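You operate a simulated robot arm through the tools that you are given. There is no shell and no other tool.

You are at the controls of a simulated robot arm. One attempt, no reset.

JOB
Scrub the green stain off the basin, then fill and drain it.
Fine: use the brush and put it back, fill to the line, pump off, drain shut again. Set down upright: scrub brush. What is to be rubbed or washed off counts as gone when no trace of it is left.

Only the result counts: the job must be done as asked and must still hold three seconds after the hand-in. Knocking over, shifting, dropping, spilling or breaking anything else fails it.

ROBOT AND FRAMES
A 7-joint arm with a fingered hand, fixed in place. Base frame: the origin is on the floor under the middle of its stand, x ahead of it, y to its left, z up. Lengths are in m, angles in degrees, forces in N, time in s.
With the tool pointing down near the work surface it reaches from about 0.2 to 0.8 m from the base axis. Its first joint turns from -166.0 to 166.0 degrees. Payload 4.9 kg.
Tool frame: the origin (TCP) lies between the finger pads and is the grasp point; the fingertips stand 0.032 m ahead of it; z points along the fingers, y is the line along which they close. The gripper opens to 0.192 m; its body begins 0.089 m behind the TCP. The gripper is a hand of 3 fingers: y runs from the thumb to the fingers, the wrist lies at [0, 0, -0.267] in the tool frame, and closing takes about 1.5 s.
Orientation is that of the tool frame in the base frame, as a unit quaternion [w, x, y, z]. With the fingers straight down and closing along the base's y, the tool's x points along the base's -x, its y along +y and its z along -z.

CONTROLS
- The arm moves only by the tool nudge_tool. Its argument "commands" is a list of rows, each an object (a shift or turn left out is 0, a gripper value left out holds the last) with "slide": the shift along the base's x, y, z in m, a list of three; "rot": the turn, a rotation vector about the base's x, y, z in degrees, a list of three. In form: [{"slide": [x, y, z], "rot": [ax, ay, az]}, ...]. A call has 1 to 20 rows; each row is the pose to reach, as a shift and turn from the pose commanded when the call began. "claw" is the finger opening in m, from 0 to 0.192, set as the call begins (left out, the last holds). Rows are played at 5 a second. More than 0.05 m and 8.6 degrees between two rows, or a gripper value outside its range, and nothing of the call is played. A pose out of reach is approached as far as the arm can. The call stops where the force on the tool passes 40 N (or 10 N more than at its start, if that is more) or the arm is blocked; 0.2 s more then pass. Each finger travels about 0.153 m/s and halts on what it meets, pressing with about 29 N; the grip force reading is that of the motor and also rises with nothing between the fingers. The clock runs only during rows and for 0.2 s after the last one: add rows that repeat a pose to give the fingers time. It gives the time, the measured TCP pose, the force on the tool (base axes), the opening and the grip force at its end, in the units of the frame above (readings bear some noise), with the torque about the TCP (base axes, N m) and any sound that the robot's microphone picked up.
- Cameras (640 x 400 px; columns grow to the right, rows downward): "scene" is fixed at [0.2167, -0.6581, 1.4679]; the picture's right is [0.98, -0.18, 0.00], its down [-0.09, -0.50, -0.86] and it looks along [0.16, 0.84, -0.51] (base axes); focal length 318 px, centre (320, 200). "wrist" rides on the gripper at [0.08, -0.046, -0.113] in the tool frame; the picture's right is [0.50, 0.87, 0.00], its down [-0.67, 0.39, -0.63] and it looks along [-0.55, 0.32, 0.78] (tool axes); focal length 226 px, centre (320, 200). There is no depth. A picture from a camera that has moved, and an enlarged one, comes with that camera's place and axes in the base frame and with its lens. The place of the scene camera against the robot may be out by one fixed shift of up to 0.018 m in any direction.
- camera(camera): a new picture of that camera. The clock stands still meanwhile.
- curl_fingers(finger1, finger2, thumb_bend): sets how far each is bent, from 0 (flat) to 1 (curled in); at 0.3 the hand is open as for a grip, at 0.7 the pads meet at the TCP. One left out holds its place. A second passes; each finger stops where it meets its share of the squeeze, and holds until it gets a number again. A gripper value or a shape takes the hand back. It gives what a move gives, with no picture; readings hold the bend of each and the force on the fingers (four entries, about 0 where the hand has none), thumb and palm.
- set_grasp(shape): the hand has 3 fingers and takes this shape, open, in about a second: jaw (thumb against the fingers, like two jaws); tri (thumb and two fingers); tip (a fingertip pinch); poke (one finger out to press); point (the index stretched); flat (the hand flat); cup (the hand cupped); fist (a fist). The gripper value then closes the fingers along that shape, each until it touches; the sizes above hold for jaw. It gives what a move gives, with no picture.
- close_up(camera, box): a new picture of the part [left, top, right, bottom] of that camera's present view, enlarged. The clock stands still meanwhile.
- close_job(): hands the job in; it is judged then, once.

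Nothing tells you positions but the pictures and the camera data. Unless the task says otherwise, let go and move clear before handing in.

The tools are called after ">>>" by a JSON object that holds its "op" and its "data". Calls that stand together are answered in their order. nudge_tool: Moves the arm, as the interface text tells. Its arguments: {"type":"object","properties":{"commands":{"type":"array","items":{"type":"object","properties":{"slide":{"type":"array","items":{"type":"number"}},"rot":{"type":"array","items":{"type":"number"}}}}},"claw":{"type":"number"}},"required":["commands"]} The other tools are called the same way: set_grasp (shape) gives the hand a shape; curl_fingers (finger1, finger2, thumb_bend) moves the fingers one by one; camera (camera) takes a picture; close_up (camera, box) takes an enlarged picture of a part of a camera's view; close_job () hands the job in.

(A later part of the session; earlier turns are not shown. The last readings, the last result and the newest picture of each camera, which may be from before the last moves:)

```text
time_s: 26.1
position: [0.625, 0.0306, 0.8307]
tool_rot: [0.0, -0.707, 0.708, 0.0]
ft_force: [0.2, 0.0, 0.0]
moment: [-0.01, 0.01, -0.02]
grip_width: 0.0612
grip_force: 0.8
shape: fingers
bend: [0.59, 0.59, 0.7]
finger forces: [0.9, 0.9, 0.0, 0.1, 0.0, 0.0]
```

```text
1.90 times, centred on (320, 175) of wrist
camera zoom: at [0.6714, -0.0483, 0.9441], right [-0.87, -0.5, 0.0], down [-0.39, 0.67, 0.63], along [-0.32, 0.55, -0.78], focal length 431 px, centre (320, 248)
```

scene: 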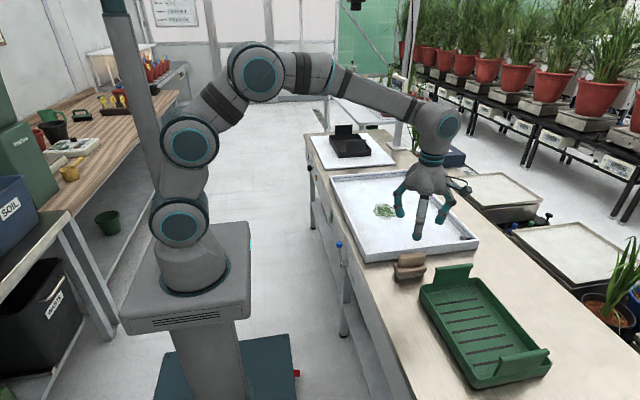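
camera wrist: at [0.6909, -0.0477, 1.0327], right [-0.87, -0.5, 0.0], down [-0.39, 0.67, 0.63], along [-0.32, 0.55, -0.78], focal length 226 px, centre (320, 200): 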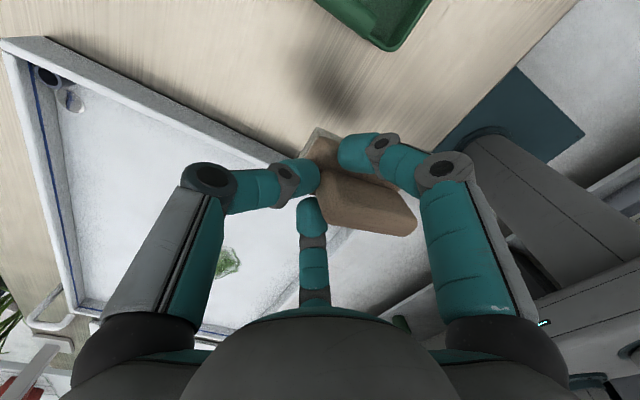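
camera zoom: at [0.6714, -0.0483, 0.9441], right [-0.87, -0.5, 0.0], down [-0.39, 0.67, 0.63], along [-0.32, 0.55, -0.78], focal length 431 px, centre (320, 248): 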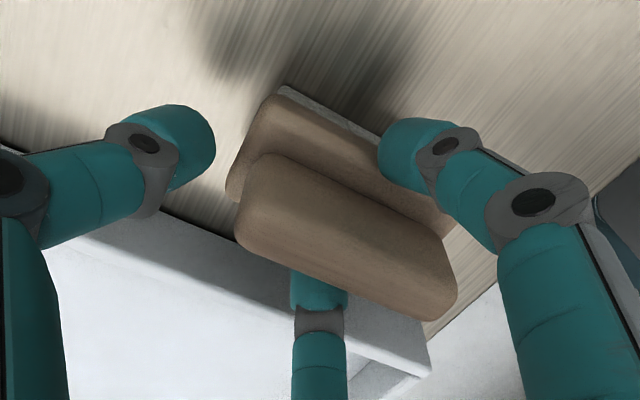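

>>> {"op": "curl_fingers", "data": {"finger1": 0.7, "finger2": 0.7}}

>>> {"op": "curl_fingers", "data": {"finger1": 0.9, "finger2": 0.9}}

>>> {"op": "close_up", "data": {"camera": "wrist", "box": [200, 70, 440, 280]}}

>>> {"op": "close_up", "data": {"camera": "scene", "box": [370, 210, 470, 300]}}

```text
time_s: 27.1
position: [0.6262, 0.0308, 0.8338]
tool_rot: [0.002, -0.707, 0.707, -0.001]
ft_force: [-4.2, 0.3, 22.9]
moment: [0.0, 0.41, 0.02]
grip_width: 0.0506
grip_force: 17.7
shape: fingers
bend: [0.63, 0.63, 0.7]
finger forces: [17.7, 16.9, 0.0, 0.0, 0.1, 0.0]
```

```text
time_s: 28.1
position: [0.625, 0.0317, 0.8325]
tool_rot: [0.0, -0.706, 0.708, 0.0]
ft_force: [-7.4, -0.3, 28.2]
moment: [-0.03, 0.48, -0.03]
grip_width: 0.0501
grip_force: 21.9
shape: fingers
bend: [0.63, 0.63, 0.7]
finger forces: [21.8, 21.9, 0.0, 0.0, 0.0, 0.1]
```

```text
1.90 times, centred on (320, 175) of wrist
camera zoom: at [0.6713, -0.0483, 0.9451], right [-0.87, -0.5, 0.0], down [-0.39, 0.67, 0.63], along [-0.31, 0.55, -0.78], focal length 431 px, centre (320, 248)
```

zoom: 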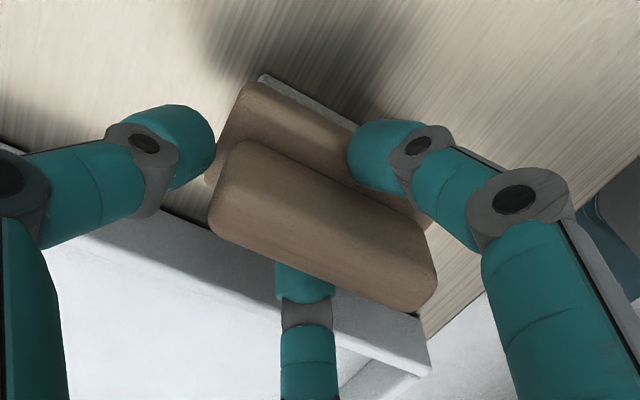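

```text
4.44 times, centred on (420, 255) of scene
camera zoom: at [0.2167, -0.6581, 1.4679], right [0.98, -0.18, 0.0], down [-0.09, -0.5, -0.86], along [0.16, 0.84, -0.51], focal length 1411 px, centre (-124, -44)
```

zoom: 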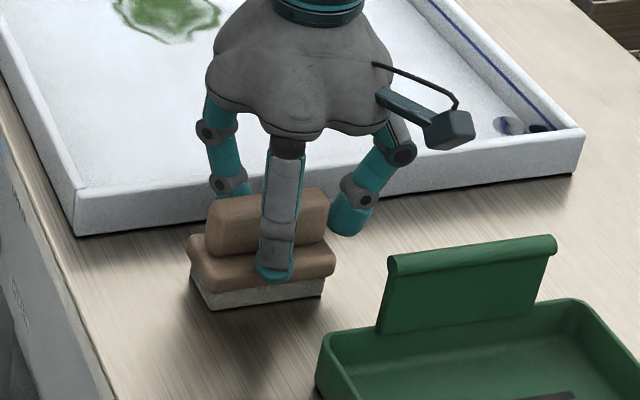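

The fingertips are pressing down on the brush base, with about 28 N pushing up on the tool. I'll ease upward in small steps so the pads grip the handle sides instead.

>>> {"op": "nudge_tool", "data": {"commands": [{"slide": [0, 0, 0.002]}, {"slide": [0, 0, 0.004]}, {"slide": [0, 0, 0.006]}]}}

>>> {"op": "close_up", "data": {"camera": "wrist", "box": [200, 70, 440, 280]}}

>>> {"op": "close_up", "data": {"camera": "scene", "box": [370, 210, 470, 300]}}

```text
time_s: 28.9
position: [0.6255, 0.0323, 0.8356]
tool_rot: [0.001, 0.707, -0.707, -0.001]
ft_force: [0.5, -0.2, -0.8]
moment: [-0.04, 0.0, 0.01]
grip_width: 0.0483
grip_force: 11.6
shape: fingers
bend: [0.63, 0.63, 0.7]
finger forces: [11.4, 11.2, 0.0, 0.0, 0.0, 0.1]
```

```text
1.90 times, centred on (320, 175) of wrist
camera zoom: at [0.6713, -0.0476, 0.9477], right [-0.87, -0.5, 0.0], down [-0.39, 0.67, 0.63], along [-0.32, 0.55, -0.77], focal length 431 px, centre (320, 248)
```

zoom: 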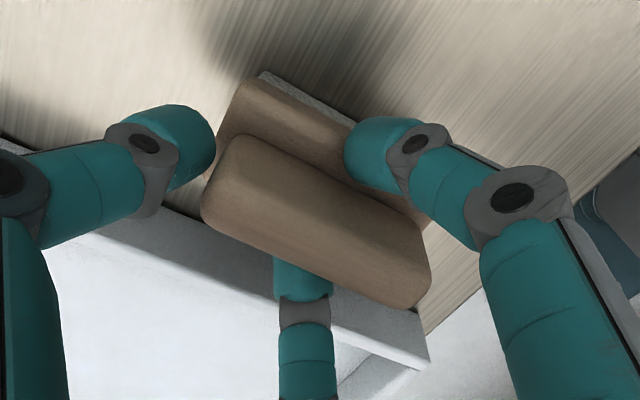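

```text
4.44 times, centred on (420, 255) of scene
camera zoom: at [0.2167, -0.6581, 1.4679], right [0.98, -0.18, 0.0], down [-0.09, -0.5, -0.86], along [0.16, 0.84, -0.51], focal length 1411 px, centre (-124, -44)
```

zoom: 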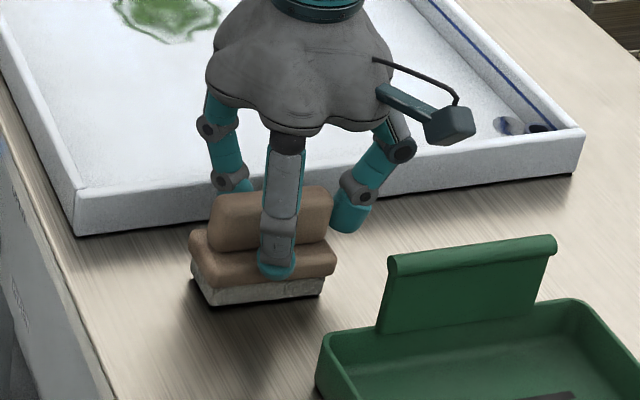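

>>> {"op": "nudge_tool", "data": {"commands": [{"slide": [0, 0, 0.01]}, {"slide": [0, 0, 0.02]}, {"slide": [0, 0, 0.03]}, {"slide": [0, 0, 0.03]}]}}

>>> {"op": "close_up", "data": {"camera": "scene", "box": [370, 210, 470, 300]}}

```text
time_s: 29.9
position: [0.6271, 0.0329, 0.8665]
tool_rot: [0.0, -0.707, 0.707, 0.0]
ft_force: [0.0, 0.3, -1.1]
moment: [0.02, 0.06, -0.03]
grip_width: 0.0484
grip_force: 11.4
shape: fingers
bend: [0.64, 0.64, 0.7]
finger forces: [11.1, 11.0, 0.0, 0.1, 0.5, 0.0]
```

```text
4.44 times, centred on (420, 255) of scene
camera zoom: at [0.2167, -0.6581, 1.4679], right [0.98, -0.18, 0.0], down [-0.09, -0.5, -0.86], along [0.16, 0.84, -0.51], focal length 1411 px, centre (-124, -44)
```

zoom: 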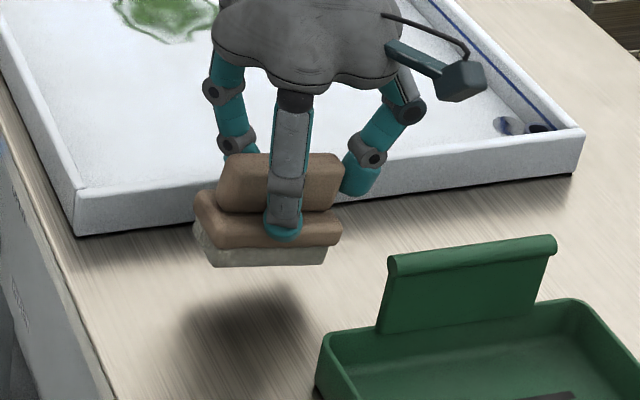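

>>> {"op": "curl_fingers", "data": {"finger1": 0.95, "finger2": 0.95}}

>>> {"op": "close_up", "data": {"camera": "scene", "box": [370, 210, 470, 300]}}

>>> {"op": "close_up", "data": {"camera": "wrist", "box": [200, 70, 440, 280]}}

```text
time_s: 30.9
position: [0.6257, 0.0329, 0.8669]
tool_rot: [0.0, -0.707, 0.707, 0.0]
ft_force: [-0.1, -0.4, -0.6]
moment: [0.01, 0.0, -0.02]
grip_width: 0.0502
grip_force: 10.5
shape: fingers
bend: [0.64, 0.64, 0.7]
finger forces: [9.8, 9.8, 0.0, 0.0, 1.2, 0.0]
```

```text
4.44 times, centred on (420, 255) of scene
camera zoom: at [0.2167, -0.6581, 1.4679], right [0.98, -0.18, 0.0], down [-0.09, -0.5, -0.86], along [0.16, 0.84, -0.51], focal length 1411 px, centre (-124, -44)
```

zoom: 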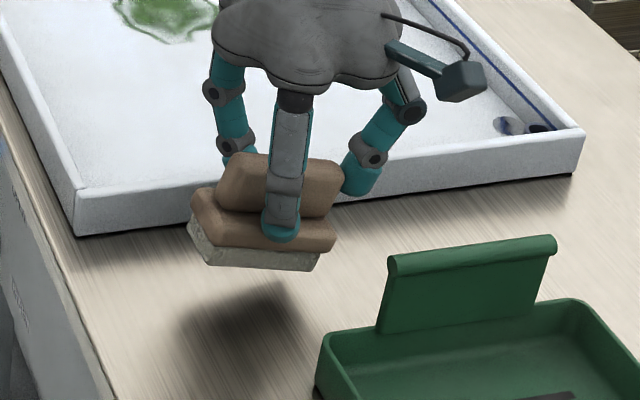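

```text
1.90 times, centred on (320, 175) of wrist
camera zoom: at [0.6719, -0.0461, 0.9788], right [-0.87, -0.5, 0.0], down [-0.39, 0.67, 0.63], along [-0.32, 0.55, -0.78], focal length 431 px, centre (320, 248)
```

zoom: 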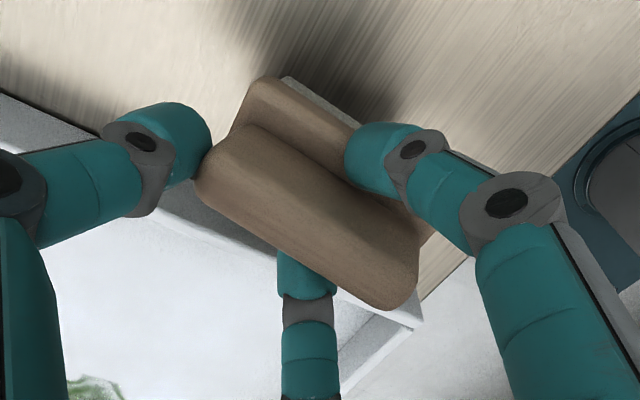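

The brush is lifted and held by the two fingers, tilted about 9° with its +x end low. I'll carry it over the rim to the stain at about (0.686, 0.380), tilting the tool back to level it on the way.

>>> {"op": "nudge_tool", "data": {"commands": [{"slide": [0, 0, 0.02]}, {"slide": [0, 0, 0.045], "rot": [0, -1, 0]}, {"slide": [0, 0, 0.07], "rot": [0, -2, 0]}, {"slide": [0, 0.02, 0.085], "rot": [0, -3, 0]}, {"slide": [0.005, 0.05, 0.085], "rot": [0, -4, 0]}, {"slide": [0.01, 0.085, 0.085], "rot": [0, -5, 0]}, {"slide": [0.015, 0.12, 0.085], "rot": [0, -6, 0]}, {"slide": [0.02, 0.155, 0.085], "rot": [0, -7, 0]}, {"slide": [0.025, 0.19, 0.085], "rot": [0, -8, 0]}, {"slide": [0.03, 0.225, 0.085], "rot": [0, -9, 0]}, {"slide": [0.035, 0.26, 0.085], "rot": [0, -9, 0]}, {"slide": [0.035, 0.28, 0.085], "rot": [0, -9, 0]}, {"slide": [0.035, 0.28, 0.085], "rot": [0, -9, 0]}]}}

>>> {"op": "camera", "data": {"camera": "scene"}}

>>> {"op": "camera", "data": {"camera": "wrist"}}

>>> {"op": "close_up", "data": {"camera": "scene", "box": [340, 130, 450, 230]}}

```text
time_s: 33.7
position: [0.6595, 0.3119, 0.9552]
tool_rot: [0.055, -0.705, 0.705, -0.055]
ft_force: [0.1, -0.1, -1.4]
moment: [0.05, 0.02, 0.02]
grip_width: 0.0504
grip_force: 10.2
shape: fingers
bend: [0.64, 0.64, 0.7]
finger forces: [10.0, 10.0, 0.0, 0.0, 1.0, 0.1]
```

```text
taken
```

scene: 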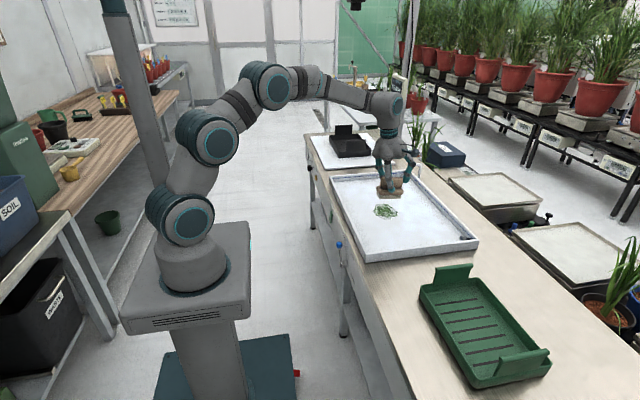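

```text
taken
camera wrist: at [0.6869, 0.232, 1.073], right [-0.86, -0.5, -0.14], down [-0.48, 0.67, 0.56], along [-0.19, 0.55, -0.82], focal length 226 px, centre (320, 200)
```

wrist: 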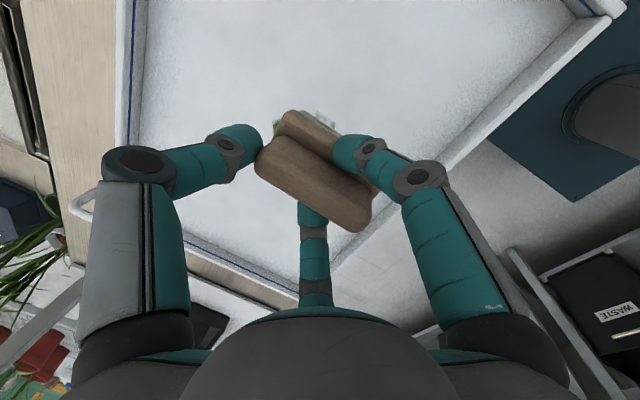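

```text
4.00 times, centred on (395, 180) of scene
camera zoom: at [0.2167, -0.6581, 1.4679], right [0.98, -0.18, 0.0], down [-0.09, -0.5, -0.86], along [0.16, 0.84, -0.51], focal length 1270 px, centre (20, 280)
```

zoom: 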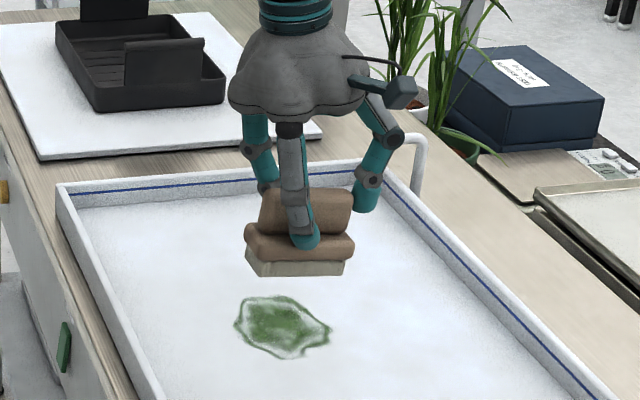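

The brush now looks level. I'll test the reach in the air over the far side of the stain before touching down.

>>> {"op": "nudge_tool", "data": {"commands": [{"slide": [0.015, 0.035, 0]}, {"slide": [0.03, 0.07, -0.02]}, {"slide": [0.045, 0.105, -0.04]}, {"slide": [0.05, 0.135, -0.05]}, {"slide": [0.05, 0.135, -0.05]}]}}

>>> {"op": "close_up", "data": {"camera": "scene", "box": [340, 130, 450, 230]}}

```text
time_s: 34.9
position: [0.7081, 0.4474, 0.9066]
tool_rot: [0.057, -0.704, 0.705, -0.056]
ft_force: [0.2, 0.6, -2.0]
moment: [0.01, 0.02, -0.04]
grip_width: 0.0503
grip_force: 11.0
shape: fingers
bend: [0.64, 0.64, 0.7]
finger forces: [10.2, 10.1, 0.0, 0.1, 1.3, 0.1]
```

```text
4.00 times, centred on (395, 180) of scene
camera zoom: at [0.2167, -0.6581, 1.4679], right [0.98, -0.18, 0.0], down [-0.09, -0.5, -0.86], along [0.16, 0.84, -0.51], focal length 1270 px, centre (20, 280)
```

zoom: 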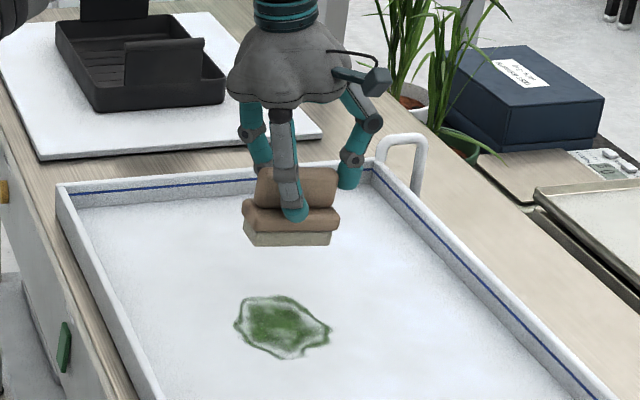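

The reach is fine. Next I'll go to the near-left edge of the stain and lower gently until the bristles touch.

>>> {"op": "nudge_tool", "data": {"commands": [{"slide": [-0.015, -0.035, 0]}, {"slide": [-0.03, -0.07, 0]}, {"slide": [-0.045, -0.105, -0.005]}, {"slide": [-0.045, -0.127, -0.02]}, {"slide": [-0.045, -0.127, -0.035]}, {"slide": [-0.045, -0.127, -0.045]}, {"slide": [-0.045, -0.127, -0.05]}]}}

>>> {"op": "close_up", "data": {"camera": "scene", "box": [340, 150, 450, 250]}}

```text
time_s: 36.5
position: [0.6646, 0.32, 0.8527]
tool_rot: [0.056, -0.705, 0.705, -0.056]
ft_force: [-0.2, -0.2, -1.6]
moment: [0.02, -0.02, 0.01]
grip_width: 0.05
grip_force: 10.5
shape: fingers
bend: [0.64, 0.64, 0.7]
finger forces: [10.1, 10.1, 0.0, 0.1, 1.3, 0.0]
```

```text
4.00 times, centred on (395, 200) of scene
camera zoom: at [0.2167, -0.6581, 1.4679], right [0.98, -0.18, 0.0], down [-0.09, -0.5, -0.86], along [0.16, 0.84, -0.51], focal length 1270 px, centre (20, 200)
```

zoom: 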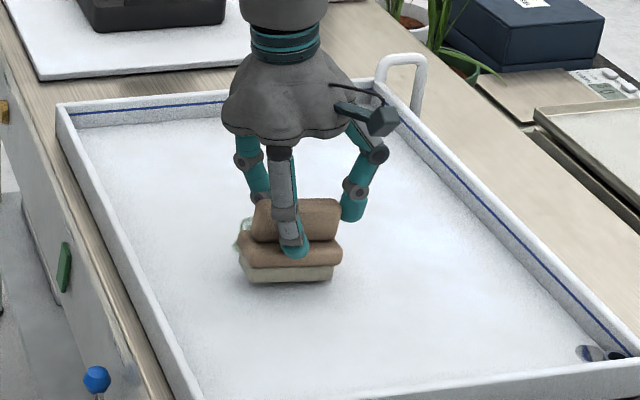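

>>> {"op": "nudge_tool", "data": {"commands": [{"slide": [0, 0, -0.003]}, {"slide": [0, 0, -0.006]}, {"slide": [0, 0, -0.009]}]}}

```text
time_s: 37.3
position: [0.6638, 0.3209, 0.8441]
tool_rot: [-0.055, 0.705, -0.704, 0.056]
ft_force: [0.7, 0.8, -1.2]
moment: [0.0, 0.0, 0.0]
grip_width: 0.0491
grip_force: 10.2
shape: fingers
bend: [0.64, 0.64, 0.7]
finger forces: [9.8, 10.1, 0.0, 0.1, 0.2, 0.1]
```

>>> {"op": "nudge_tool", "data": {"commands": [{"slide": [0, 0, -0.002]}, {"slide": [0, 0, -0.004]}]}}

>>> {"op": "close_up", "data": {"camera": "scene", "box": [360, 170, 440, 240]}}

```text
time_s: 37.9
position: [0.6643, 0.322, 0.8435]
tool_rot: [0.058, -0.705, 0.705, -0.056]
ft_force: [-7.9, -1.8, 18.8]
moment: [-0.25, 0.36, -0.03]
grip_width: 0.0486
grip_force: 18.4
shape: fingers
bend: [0.64, 0.64, 0.7]
finger forces: [21.5, 14.9, 0.0, 0.0, 0.5, 0.0]
```

```text
5.71 times, centred on (400, 205) of scene
camera zoom: at [0.2167, -0.6581, 1.4679], right [0.98, -0.18, 0.0], down [-0.09, -0.5, -0.86], along [0.16, 0.84, -0.51], focal length 1814 px, centre (-137, 171)
```

zoom: 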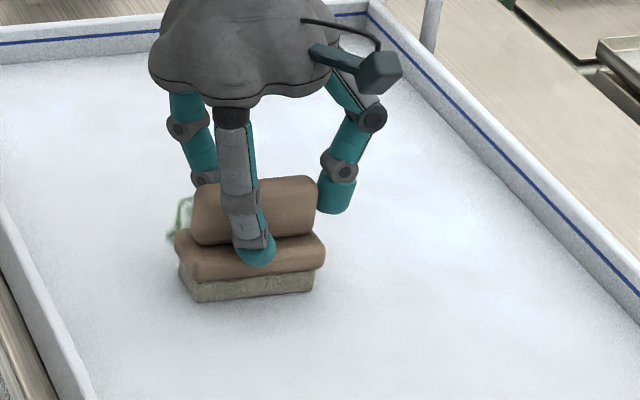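

The bristles are in contact at about z 0.843. I'll ease the pressure a little and stroke along y across the left half of the stain.

>>> {"op": "nudge_tool", "data": {"commands": [{"slide": [0, 0, 0.0015]}, {"slide": [0, 0.015, 0.0015]}, {"slide": [0, 0.03, 0.0015]}, {"slide": [0, 0.045, 0.0015]}, {"slide": [0, 0.06, 0.0015]}, {"slide": [0, 0.075, 0.0015]}]}}

>>> {"op": "close_up", "data": {"camera": "scene", "box": [340, 150, 450, 250]}}

```text
time_s: 39.3
position: [0.6659, 0.3952, 0.8424]
tool_rot: [0.057, -0.704, 0.705, -0.056]
ft_force: [0.5, -5.2, 11.5]
moment: [-0.43, -0.03, -0.01]
grip_width: 0.0476
grip_force: 17.8
shape: fingers
bend: [0.64, 0.65, 0.7]
finger forces: [23.0, 10.6, 0.0, 0.0, 2.2, 0.0]
```

```text
4.00 times, centred on (395, 200) of scene
camera zoom: at [0.2167, -0.6581, 1.4679], right [0.98, -0.18, 0.0], down [-0.09, -0.5, -0.86], along [0.16, 0.84, -0.51], focal length 1270 px, centre (20, 200)
```

zoom: 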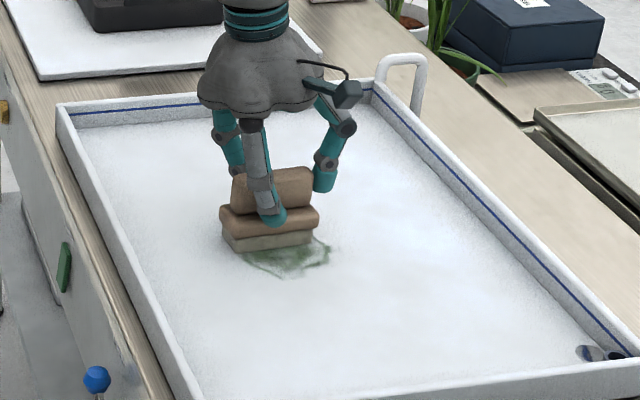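

Part of the stain remains after this first pass. I'll go on to the far edge and stroke back and forth.

>>> {"op": "nudge_tool", "data": {"commands": [{"slide": [0, 0.02, 0]}, {"slide": [0, 0.04, 0]}, {"slide": [0, 0.055, 0]}, {"slide": [0, 0.035, 0]}, {"slide": [0, 0.015, 0]}, {"slide": [0, -0.005, 0]}, {"slide": [0, -0.025, 0]}, {"slide": [0, -0.045, 0]}, {"slide": [0, -0.065, 0]}, {"slide": [0, -0.085, 0]}, {"slide": [0, -0.09, 0]}]}}

>>> {"op": "close_up", "data": {"camera": "scene", "box": [340, 150, 450, 250]}}

```text
time_s: 41.7
position: [0.6644, 0.3056, 0.8414]
tool_rot: [0.055, -0.705, 0.705, -0.055]
ft_force: [-0.5, 4.5, 10.2]
moment: [0.4, 0.06, 0.01]
grip_width: 0.0481
grip_force: 17.0
shape: fingers
bend: [0.65, 0.64, 0.7]
finger forces: [12.0, 20.6, 0.0, 0.1, 1.6, 0.0]
```

```text
4.00 times, centred on (395, 200) of scene
camera zoom: at [0.2167, -0.6581, 1.4679], right [0.98, -0.18, 0.0], down [-0.09, -0.5, -0.86], along [0.16, 0.84, -0.51], focal length 1270 px, centre (20, 200)
```

zoom: 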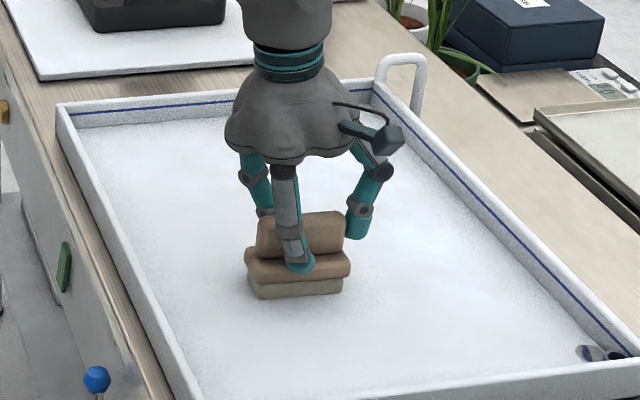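

Scrubbing is working. I'll stroke out again, shift +x and stroke back over the right half.

>>> {"op": "nudge_tool", "data": {"commands": [{"slide": [0, 0.02, 0]}, {"slide": [0, 0.04, 0]}, {"slide": [0, 0.06, 0]}, {"slide": [0, 0.08, 0]}, {"slide": [0, 0.1, 0]}, {"slide": [0, 0.12, 0]}, {"slide": [0, 0.14, 0]}, {"slide": [0, 0.145, 0]}, {"slide": [0.018, 0.145, 0]}, {"slide": [0.036, 0.145, 0]}, {"slide": [0.036, 0.125, 0]}, {"slide": [0.036, 0.105, 0]}, {"slide": [0.036, 0.085, 0]}, {"slide": [0.036, 0.065, 0]}, {"slide": [0.036, 0.045, 0]}, {"slide": [0.036, 0.025, 0]}, {"slide": [0.036, 0.005, 0]}, {"slide": [0.036, 0, 0]}]}}

>>> {"op": "close_up", "data": {"camera": "scene", "box": [340, 150, 450, 250]}}

```text
time_s: 45.5
position: [0.7018, 0.3038, 0.8408]
tool_rot: [-0.055, 0.706, -0.704, 0.057]
ft_force: [-0.3, 7.0, 16.7]
moment: [0.73, -0.04, 0.03]
grip_width: 0.0478
grip_force: 20.5
shape: fingers
bend: [0.66, 0.64, 0.7]
finger forces: [8.7, 29.5, 0.1, 0.0, 2.6, 0.0]
```

```text
4.00 times, centred on (395, 200) of scene
camera zoom: at [0.2167, -0.6581, 1.4679], right [0.98, -0.18, 0.0], down [-0.09, -0.5, -0.86], along [0.16, 0.84, -0.51], focal length 1270 px, centre (20, 200)
```

zoom: 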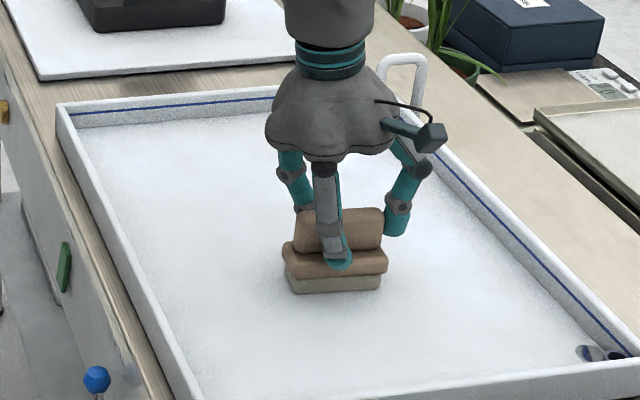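

>>> {"op": "nudge_tool", "data": {"commands": [{"slide": [0, 0.02, 0.001]}, {"slide": [0, 0.04, 0.001]}, {"slide": [0, 0.06, 0.001]}, {"slide": [0, 0.08, 0.001]}, {"slide": [0, 0.1, 0.001]}, {"slide": [0, 0.12, 0.001]}, {"slide": [0, 0.14, 0.001]}, {"slide": [0, 0.15, 0.001]}, {"slide": [-0.02, 0.15, 0.001]}, {"slide": [-0.04, 0.15, 0.001]}, {"slide": [-0.06, 0.15, 0.001]}]}}

>>> {"op": "close_up", "data": {"camera": "scene", "box": [340, 150, 450, 250]}}

>>> {"op": "camera", "data": {"camera": "wrist"}}

```text
time_s: 47.9
position: [0.6383, 0.4541, 0.8412]
tool_rot: [-0.055, 0.705, -0.705, 0.055]
ft_force: [4.0, 0.6, 12.1]
moment: [-0.01, -0.12, 0.02]
grip_width: 0.0475
grip_force: 19.1
shape: fingers
bend: [0.64, 0.65, 0.7]
finger forces: [17.7, 16.7, 0.0, 0.0, 3.2, 0.0]
```

```text
4.00 times, centred on (395, 200) of scene
camera zoom: at [0.2167, -0.6581, 1.4679], right [0.98, -0.18, 0.0], down [-0.09, -0.5, -0.86], along [0.16, 0.84, -0.51], focal length 1270 px, centre (20, 200)
```

zoom: 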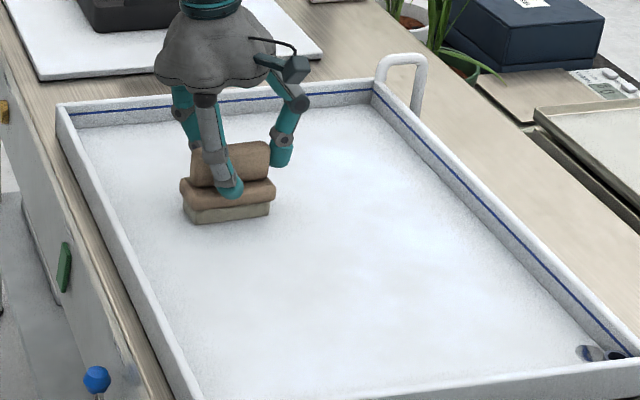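

```text
taken
camera wrist: at [0.6681, 0.3748, 0.9592], right [-0.86, -0.5, -0.14], down [-0.48, 0.67, 0.56], along [-0.19, 0.55, -0.82], focal length 226 px, centre (320, 200)
```

wrist: 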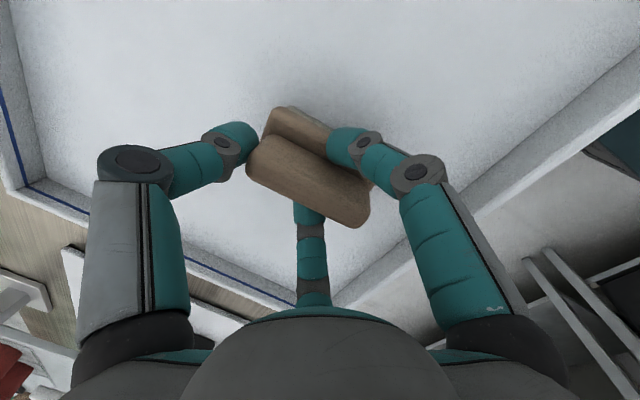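

The stain seems gone. I'll enlarge where it was to look for faint traces.

>>> {"op": "close_up", "data": {"camera": "scene", "box": [362, 192, 412, 232]}}

>>> {"op": "close_up", "data": {"camera": "wrist", "box": [150, 0, 500, 150]}}

```text
10.00 times, centred on (387, 212) of scene
camera zoom: at [0.2167, -0.6581, 1.4679], right [0.98, -0.18, 0.0], down [-0.09, -0.5, -0.86], along [0.16, 0.84, -0.51], focal length 3175 px, centre (-350, 80)
```

zoom: 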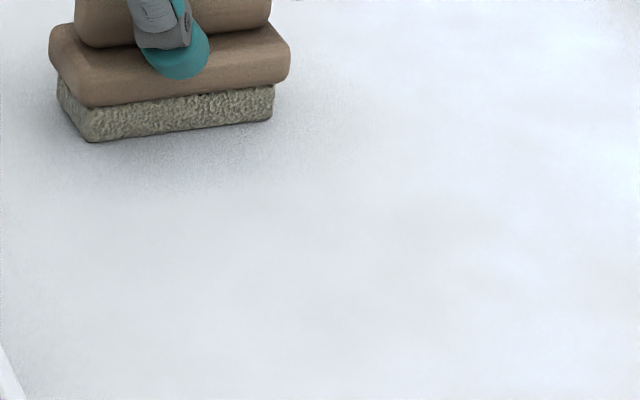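

```text
1.83 times, centred on (325, 75) of wrist
camera zoom: at [0.6681, 0.3748, 0.9592], right [-0.86, -0.5, -0.14], down [-0.48, 0.67, 0.56], along [-0.19, 0.55, -0.82], focal length 413 px, centre (311, 429)
```

zoom: 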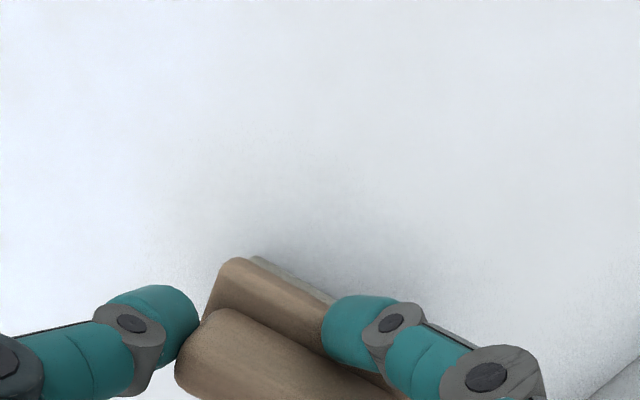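

No trace is visible. To be thorough I'll make extra passes over the whole area, including its edges.

>>> {"op": "nudge_tool", "data": {"commands": [{"slide": [0, -0.02, 0]}, {"slide": [0, -0.04, 0]}, {"slide": [0, -0.06, 0]}, {"slide": [0, -0.08, 0]}, {"slide": [0, -0.1, 0]}, {"slide": [0, -0.12, 0]}, {"slide": [0, -0.14, 0]}, {"slide": [0, -0.15, 0]}, {"slide": [0.02, -0.15, 0]}, {"slide": [0.04, -0.15, 0]}, {"slide": [0.04, -0.13, 0]}, {"slide": [0.04, -0.11, 0]}, {"slide": [0.04, -0.09, 0]}, {"slide": [0.04, -0.07, 0]}, {"slide": [0.04, -0.05, 0]}, {"slide": [0.04, -0.03, 0]}, {"slide": [0.04, -0.01, 0]}, {"slide": [0.04, 0.0, 0]}, {"slide": [0.06, 0.0, 0]}, {"slide": [0.072, 0.0, 0]}]}}

>>> {"op": "nudge_tool", "data": {"commands": [{"slide": [0, -0.02, 0]}, {"slide": [0, -0.04, 0]}, {"slide": [0, -0.06, 0]}, {"slide": [0, -0.08, 0]}, {"slide": [0, -0.1, 0]}, {"slide": [0, -0.12, 0]}, {"slide": [0, -0.14, 0]}, {"slide": [0, -0.15, 0]}, {"slide": [-0.015, -0.15, 0]}, {"slide": [-0.03, -0.15, 0]}, {"slide": [-0.03, -0.13, 0]}, {"slide": [-0.03, -0.11, 0]}, {"slide": [-0.03, -0.09, 0]}, {"slide": [-0.03, -0.07, 0]}, {"slide": [-0.03, -0.05, 0]}, {"slide": [-0.03, -0.03, 0]}]}}

>>> {"op": "close_up", "data": {"camera": "scene", "box": [340, 150, 450, 250]}}

```text
time_s: 52.1
position: [0.7116, 0.4541, 0.8429]
tool_rot: [-0.056, 0.705, -0.704, 0.056]
ft_force: [-1.5, 3.0, 6.9]
moment: [0.19, 0.1, 0.02]
grip_width: 0.0485
grip_force: 15.2
shape: fingers
bend: [0.64, 0.64, 0.7]
finger forces: [13.1, 16.6, 0.1, 0.1, 1.0, 0.1]
```

```text
time_s: 55.5
position: [0.6843, 0.426, 0.8424]
tool_rot: [0.056, -0.705, 0.705, -0.056]
ft_force: [-0.3, -3.0, 8.6]
moment: [-0.2, 0.02, 0.03]
grip_width: 0.048
grip_force: 16.0
shape: fingers
bend: [0.64, 0.65, 0.7]
finger forces: [17.4, 12.8, 0.0, 0.0, 1.7, 0.0]
```

```text
4.00 times, centred on (395, 200) of scene
camera zoom: at [0.2167, -0.6581, 1.4679], right [0.98, -0.18, 0.0], down [-0.09, -0.5, -0.86], along [0.16, 0.84, -0.51], focal length 1270 px, centre (20, 200)
```

zoom: 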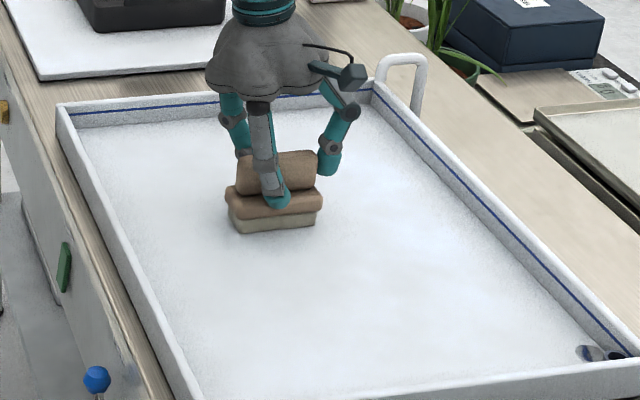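

The basin is clean. Next I'll carry the brush back over the rim to its original spot at about (0.632, 0.031).

>>> {"op": "nudge_tool", "data": {"commands": [{"slide": [0, 0, 0.03]}, {"slide": [0, 0, 0.06]}, {"slide": [0, 0, 0.09]}, {"slide": [0, -0.02, 0.11]}, {"slide": [-0.005, -0.06, 0.11]}, {"slide": [-0.01, -0.1, 0.11]}, {"slide": [-0.015, -0.14, 0.11]}, {"slide": [-0.02, -0.18, 0.11]}, {"slide": [-0.025, -0.22, 0.11]}, {"slide": [-0.03, -0.26, 0.11]}, {"slide": [-0.035, -0.3, 0.11]}, {"slide": [-0.04, -0.34, 0.11]}, {"slide": [-0.046, -0.375, 0.11]}, {"slide": [-0.046, -0.395, 0.105]}, {"slide": [-0.046, -0.395, 0.08]}, {"slide": [-0.046, -0.395, 0.055]}, {"slide": [-0.046, -0.395, 0.03]}, {"slide": [-0.046, -0.395, 0.015]}, {"slide": [-0.046, -0.395, 0.015]}]}}

>>> {"op": "close_up", "data": {"camera": "scene", "box": [370, 210, 470, 300]}}

>>> {"op": "close_up", "data": {"camera": "scene", "box": [362, 192, 412, 232]}}

```text
time_s: 59.5
position: [0.637, 0.0304, 0.8528]
tool_rot: [-0.056, 0.705, -0.705, 0.056]
ft_force: [0.7, -0.2, -0.8]
moment: [0.01, -0.02, 0.01]
grip_width: 0.0483
grip_force: 11.2
shape: fingers
bend: [0.64, 0.65, 0.7]
finger forces: [11.1, 11.4, 0.0, 0.0, 0.8, 0.0]
```

```text
4.44 times, centred on (420, 255) of scene
camera zoom: at [0.2167, -0.6581, 1.4679], right [0.98, -0.18, 0.0], down [-0.09, -0.5, -0.86], along [0.16, 0.84, -0.51], focal length 1411 px, centre (-124, -44)
```

zoom: 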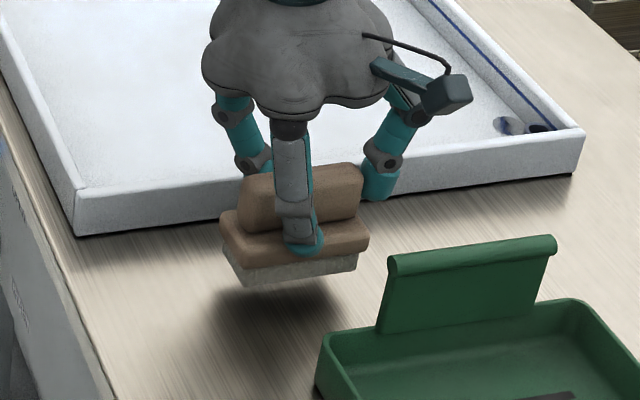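

```text
10.00 times, centred on (387, 212) of scene
camera zoom: at [0.2167, -0.6581, 1.4679], right [0.98, -0.18, 0.0], down [-0.09, -0.5, -0.86], along [0.16, 0.84, -0.51], focal length 3175 px, centre (-350, 80)
```

zoom: 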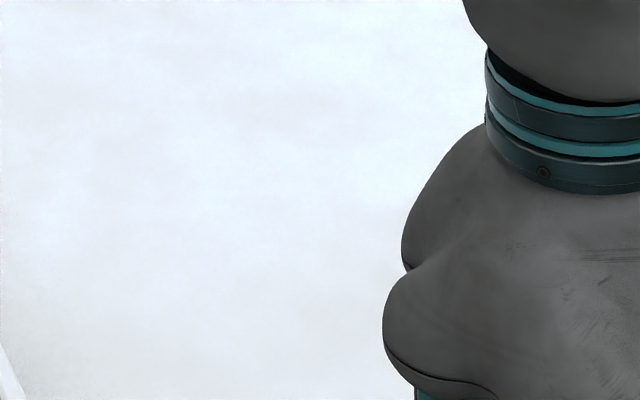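

>>> {"op": "nudge_tool", "data": {"commands": [{"slide": [0, 0, -0.004]}, {"slide": [0, 0, -0.008]}, {"slide": [0, 0, -0.012]}]}}

>>> {"op": "close_up", "data": {"camera": "scene", "box": [370, 210, 470, 300]}}

```text
time_s: 60.3
position: [0.6376, 0.0303, 0.8439]
tool_rot: [0.055, -0.705, 0.705, -0.055]
ft_force: [0.1, 1.2, -1.9]
moment: [0.02, 0.0, -0.03]
grip_width: 0.0485
grip_force: 11.1
shape: fingers
bend: [0.64, 0.65, 0.7]
finger forces: [11.0, 11.5, 0.0, 0.0, 0.8, 0.0]
```

```text
4.44 times, centred on (420, 255) of scene
camera zoom: at [0.2167, -0.6581, 1.4679], right [0.98, -0.18, 0.0], down [-0.09, -0.5, -0.86], along [0.16, 0.84, -0.51], focal length 1411 px, centre (-124, -44)
```

zoom: 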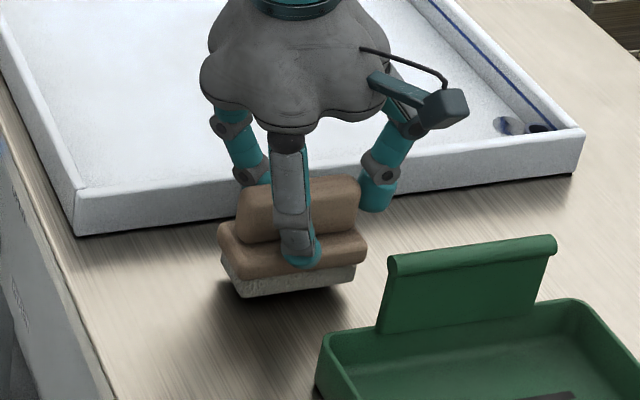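

>>> {"op": "nudge_tool", "data": {"commands": [{"slide": [0, 0, -0.002]}, {"slide": [0, 0, -0.004]}, {"slide": [0, 0, -0.006]}]}}

>>> {"op": "close_up", "data": {"camera": "scene", "box": [370, 210, 470, 300]}}

```text
time_s: 61.1
position: [0.6388, 0.0296, 0.8376]
tool_rot: [0.055, -0.705, 0.705, -0.055]
ft_force: [0.3, 0.0, -1.1]
moment: [-0.03, -0.01, 0.0]
grip_width: 0.0483
grip_force: 12.1
shape: fingers
bend: [0.64, 0.65, 0.7]
finger forces: [11.1, 11.4, 0.0, 0.0, 0.8, 0.0]
```

```text
4.44 times, centred on (420, 255) of scene
camera zoom: at [0.2167, -0.6581, 1.4679], right [0.98, -0.18, 0.0], down [-0.09, -0.5, -0.86], along [0.16, 0.84, -0.51], focal length 1411 px, centre (-124, -44)
```

zoom: 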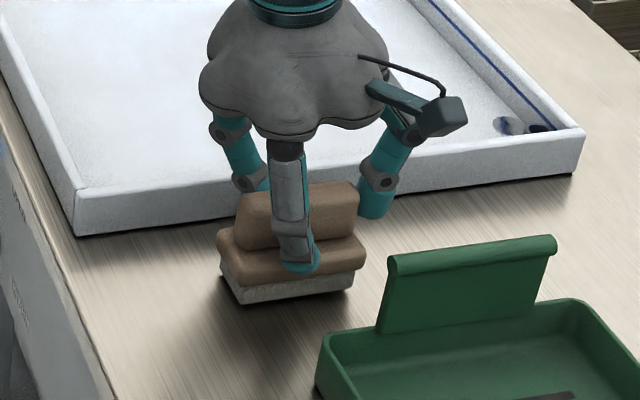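

>>> {"op": "nudge_tool", "data": {"commands": [{"slide": [0, 0, -0.002]}, {"slide": [0, 0, -0.004]}]}}

>>> {"op": "close_up", "data": {"camera": "scene", "box": [370, 210, 470, 300]}}

```text
time_s: 61.7
position: [0.6367, 0.0304, 0.8345]
tool_rot: [-0.055, 0.705, -0.705, 0.055]
ft_force: [0.6, 0.0, -0.4]
moment: [-0.04, 0.03, 0.0]
grip_width: 0.0484
grip_force: 11.7
shape: fingers
bend: [0.64, 0.65, 0.7]
finger forces: [11.3, 11.3, 0.0, 0.0, 0.9, 0.0]
```

```text
4.44 times, centred on (420, 255) of scene
camera zoom: at [0.2167, -0.6581, 1.4679], right [0.98, -0.18, 0.0], down [-0.09, -0.5, -0.86], along [0.16, 0.84, -0.51], focal length 1411 px, centre (-124, -44)
```

zoom: 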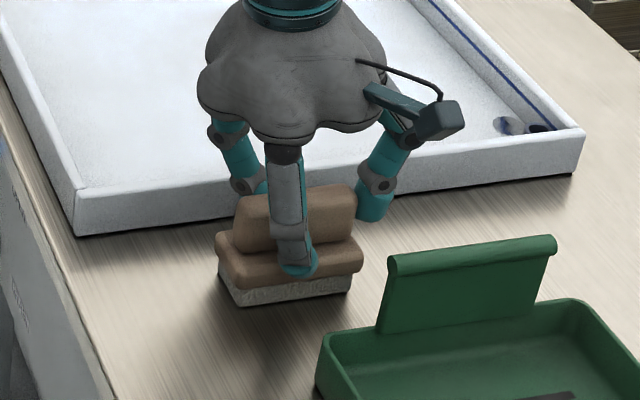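

>>> {"op": "nudge_tool", "data": {"commands": [{"slide": [0, 0, -0.0015]}]}}

>>> {"op": "curl_fingers", "data": {"finger1": 0.6, "finger2": 0.6}}

>>> {"op": "close_up", "data": {"camera": "scene", "box": [370, 210, 470, 300]}}

```text
time_s: 62.1
position: [0.6368, 0.0298, 0.8354]
tool_rot: [0.056, -0.704, 0.705, -0.055]
ft_force: [-2.1, 0.4, 6.2]
moment: [-0.05, 0.16, 0.0]
grip_width: 0.0483
grip_force: 12.8
shape: fingers
bend: [0.64, 0.65, 0.7]
finger forces: [12.6, 12.4, 0.0, 0.0, 1.3, 0.1]
```

```text
time_s: 63.1
position: [0.6371, 0.0294, 0.8335]
tool_rot: [0.056, -0.705, 0.705, -0.057]
ft_force: [2.9, -0.6, 8.6]
moment: [0.04, -0.07, 0.03]
grip_width: 0.0567
grip_force: 4.2
shape: fingers
bend: [0.61, 0.61, 0.7]
finger forces: [3.6, 4.4, 0.1, 0.0, 0.6, 0.0]
```

```text
4.44 times, centred on (420, 255) of scene
camera zoom: at [0.2167, -0.6581, 1.4679], right [0.98, -0.18, 0.0], down [-0.09, -0.5, -0.86], along [0.16, 0.84, -0.51], focal length 1411 px, centre (-124, -44)
```

zoom: 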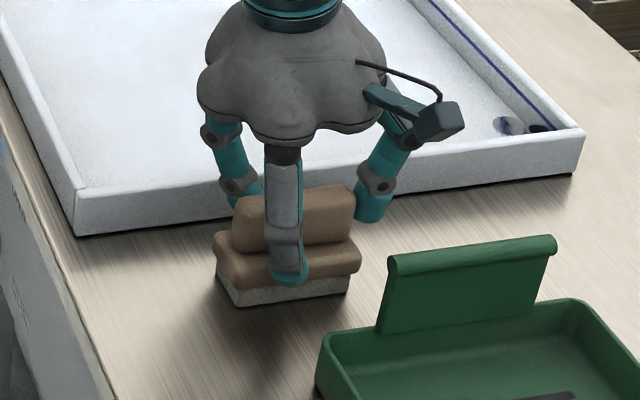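

>>> {"op": "curl_fingers", "data": {"finger1": 0.42, "finger2": 0.42}}

>>> {"op": "close_up", "data": {"camera": "scene", "box": [370, 210, 470, 300]}}

>>> {"op": "close_up", "data": {"camera": "wrist", "box": [200, 70, 440, 280]}}

```text
time_s: 64.1
position: [0.6358, 0.0301, 0.8344]
tool_rot: [0.056, -0.705, 0.705, -0.056]
ft_force: [-0.6, -4.8, -0.6]
moment: [-0.26, -0.03, 0.18]
grip_width: 0.0977
grip_force: 2.0
shape: fingers
bend: [0.42, 0.45, 0.7]
finger forces: [0.0, 4.1, 0.0, 0.0, 0.0, 0.0]
```

```text
4.44 times, centred on (420, 255) of scene
camera zoom: at [0.2167, -0.6581, 1.4679], right [0.98, -0.18, 0.0], down [-0.09, -0.5, -0.86], along [0.16, 0.84, -0.51], focal length 1411 px, centre (-124, -44)
```

zoom: 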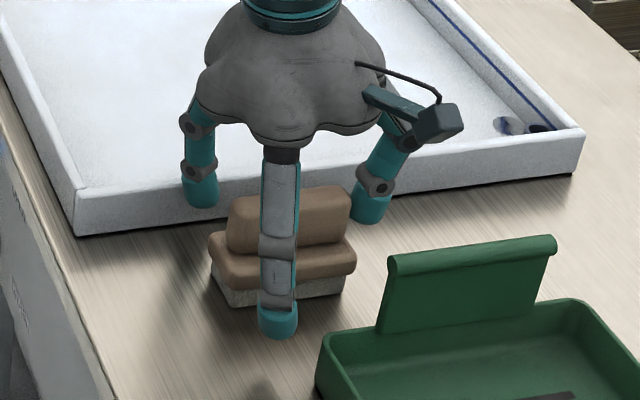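

```text
1.90 times, centred on (320, 175) of wrist
camera zoom: at [0.6636, -0.0493, 0.9515], right [-0.86, -0.5, -0.13], down [-0.48, 0.67, 0.56], along [-0.19, 0.55, -0.82], focal length 431 px, centre (320, 248)
```

zoom: 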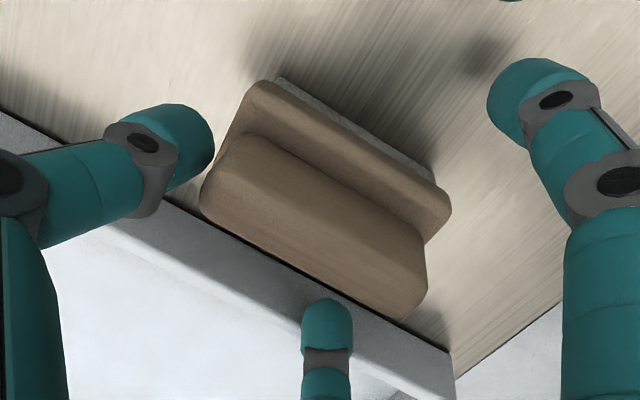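

The brush stands upright near its start point, but the +y finger has just touched the basin rim. I'll draw that finger in a bit, then rise straight up.

>>> {"op": "curl_fingers", "data": {"finger1": 0.46, "finger2": 0.5}}

>>> {"op": "nudge_tool", "data": {"commands": [{"slide": [0.002, 0, 0.02]}, {"slide": [0.002, 0, 0.05]}, {"slide": [0.002, 0, 0.08]}, {"slide": [0.002, 0, 0.11]}, {"slide": [0.0, 0, 0.14]}]}}

>>> {"op": "close_up", "data": {"camera": "scene", "box": [370, 210, 470, 300]}}

>>> {"op": "close_up", "data": {"camera": "scene", "box": [380, 240, 440, 290]}}

>>> {"op": "camera", "data": {"camera": "scene"}}

```text
time_s: 65.1
position: [0.6362, 0.0299, 0.8333]
tool_rot: [-0.056, 0.705, -0.705, 0.056]
ft_force: [0.4, 0.3, 0.0]
moment: [0.01, -0.03, 0.01]
grip_width: 0.0896
grip_force: 0.1
shape: fingers
bend: [0.46, 0.5, 0.7]
finger forces: [0.0, 0.0, 0.0, 0.0, 0.1, 0.0]
```

```text
time_s: 66.3
position: [0.6367, 0.0302, 0.9735]
tool_rot: [0.055, -0.705, 0.705, -0.055]
ft_force: [-0.9, 0.2, -0.1]
moment: [0.01, -0.03, 0.01]
grip_width: 0.0898
grip_force: 0.1
shape: fingers
bend: [0.46, 0.5, 0.7]
finger forces: [0.0, 0.0, 0.0, 0.0, 0.0, 0.0]
```

```text
4.44 times, centred on (420, 255) of scene
camera zoom: at [0.2167, -0.6581, 1.4679], right [0.98, -0.18, 0.0], down [-0.09, -0.5, -0.86], along [0.16, 0.84, -0.51], focal length 1411 px, centre (-124, -44)
```

zoom: 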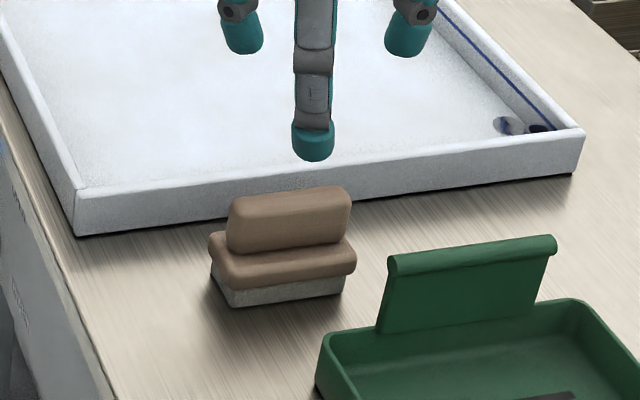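

```text
8.00 times, centred on (410, 265) of scene
camera zoom: at [0.2167, -0.6581, 1.4679], right [0.98, -0.18, 0.0], down [-0.09, -0.5, -0.86], along [0.16, 0.84, -0.51], focal length 2540 px, centre (-400, -320)
```

zoom: 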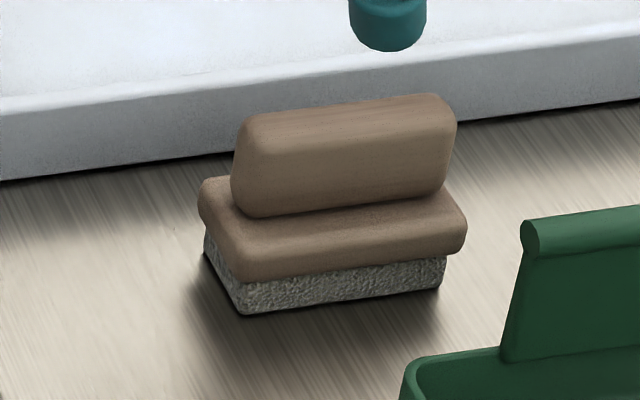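

```text
taken
```

scene: 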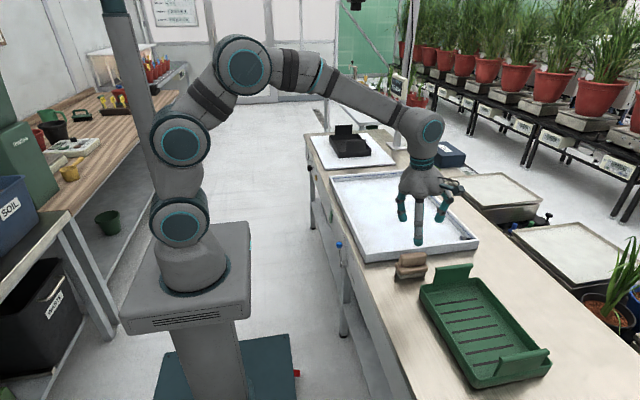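

The brush is upright within about 4 mm of where it started, and the basin hasn't moved. The drain already stands at SHUT, so next is the pump: I'll retract to the front of the bench and tilt the hand forward to reach the panel.

>>> {"op": "nudge_tool", "data": {"commands": [{"slide": [-0.015, 0.02, 0.02], "rot": [0, -3, 0]}, {"slide": [-0.04, 0.045, 0.03], "rot": [0, -7, 0]}, {"slide": [-0.065, 0.07, 0.03], "rot": [0, -11, 0]}, {"slide": [-0.09, 0.095, 0.03], "rot": [0, -15, 0]}, {"slide": [-0.115, 0.12, 0.03], "rot": [0, -19, 0]}, {"slide": [-0.14, 0.145, 0.03], "rot": [0, -23, 0]}, {"slide": [-0.165, 0.17, 0.03], "rot": [0, -27, 0]}, {"slide": [-0.19, 0.195, 0.03], "rot": [0, -31, 0]}, {"slide": [-0.215, 0.22, 0.03], "rot": [0, -35, 0]}, {"slide": [-0.24, 0.245, 0.03], "rot": [0, -39, 0]}, {"slide": [-0.265, 0.27, 0.03], "rot": [0, -43, 0]}, {"slide": [-0.29, 0.295, 0.03], "rot": [0, -47, 0]}, {"slide": [-0.307, 0.32, 0.03], "rot": [0, -51, 0]}, {"slide": [-0.307, 0.32, 0.03], "rot": [0, -51, 0]}]}}

>>> {"op": "set_grasp", "data": {"shape": "poke"}}

>>> {"op": "camera", "data": {"camera": "wrist"}}

>>> {"op": "camera", "data": {"camera": "scene"}}

```text
time_s: 69.3
position: [0.3298, 0.3509, 1.0049]
tool_rot: [0.354, -0.612, 0.612, -0.354]
ft_force: [0.1, 0.5, -0.6]
moment: [0.03, 0.01, 0.0]
grip_width: 0.0897
grip_force: 0.0
shape: fingers
bend: [0.46, 0.5, 0.7]
finger forces: [0.1, 0.0, 0.1, 0.0, 0.1, 0.1]
```

```text
time_s: 70.2
position: [0.3301, 0.3504, 1.0033]
tool_rot: [0.353, -0.612, 0.613, -0.354]
ft_force: [-0.4, -0.7, 0.5]
moment: [-0.01, -0.01, 0.0]
grip_width: 0.0001
grip_force: 0.0
shape: poke
bend: [1.0, 1.0, 0.91]
finger forces: [0.0, 0.0, 0.0, 0.0, 0.1, 0.0]
```

```text
taken
camera wrist: at [0.2553, 0.2707, 1.0998], right [-0.43, -0.5, -0.75], down [-0.74, 0.67, -0.02], along [0.51, 0.55, -0.66], focal length 226 px, centre (320, 200)
```

wrist: 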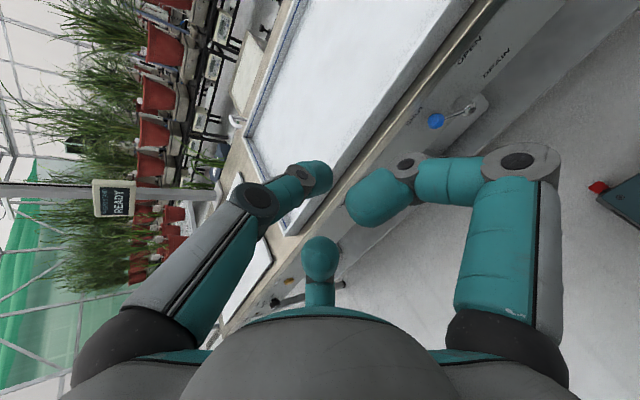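

```text
taken
```

scene: 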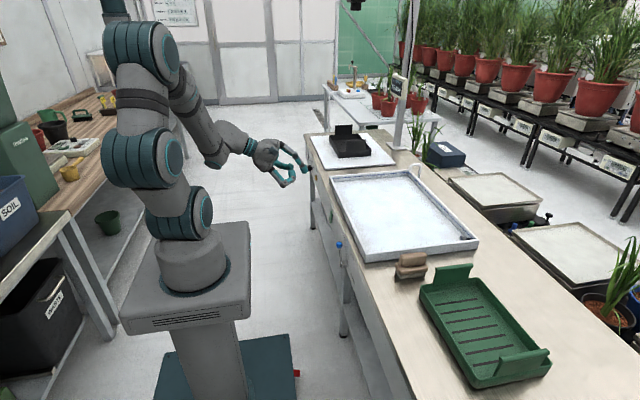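

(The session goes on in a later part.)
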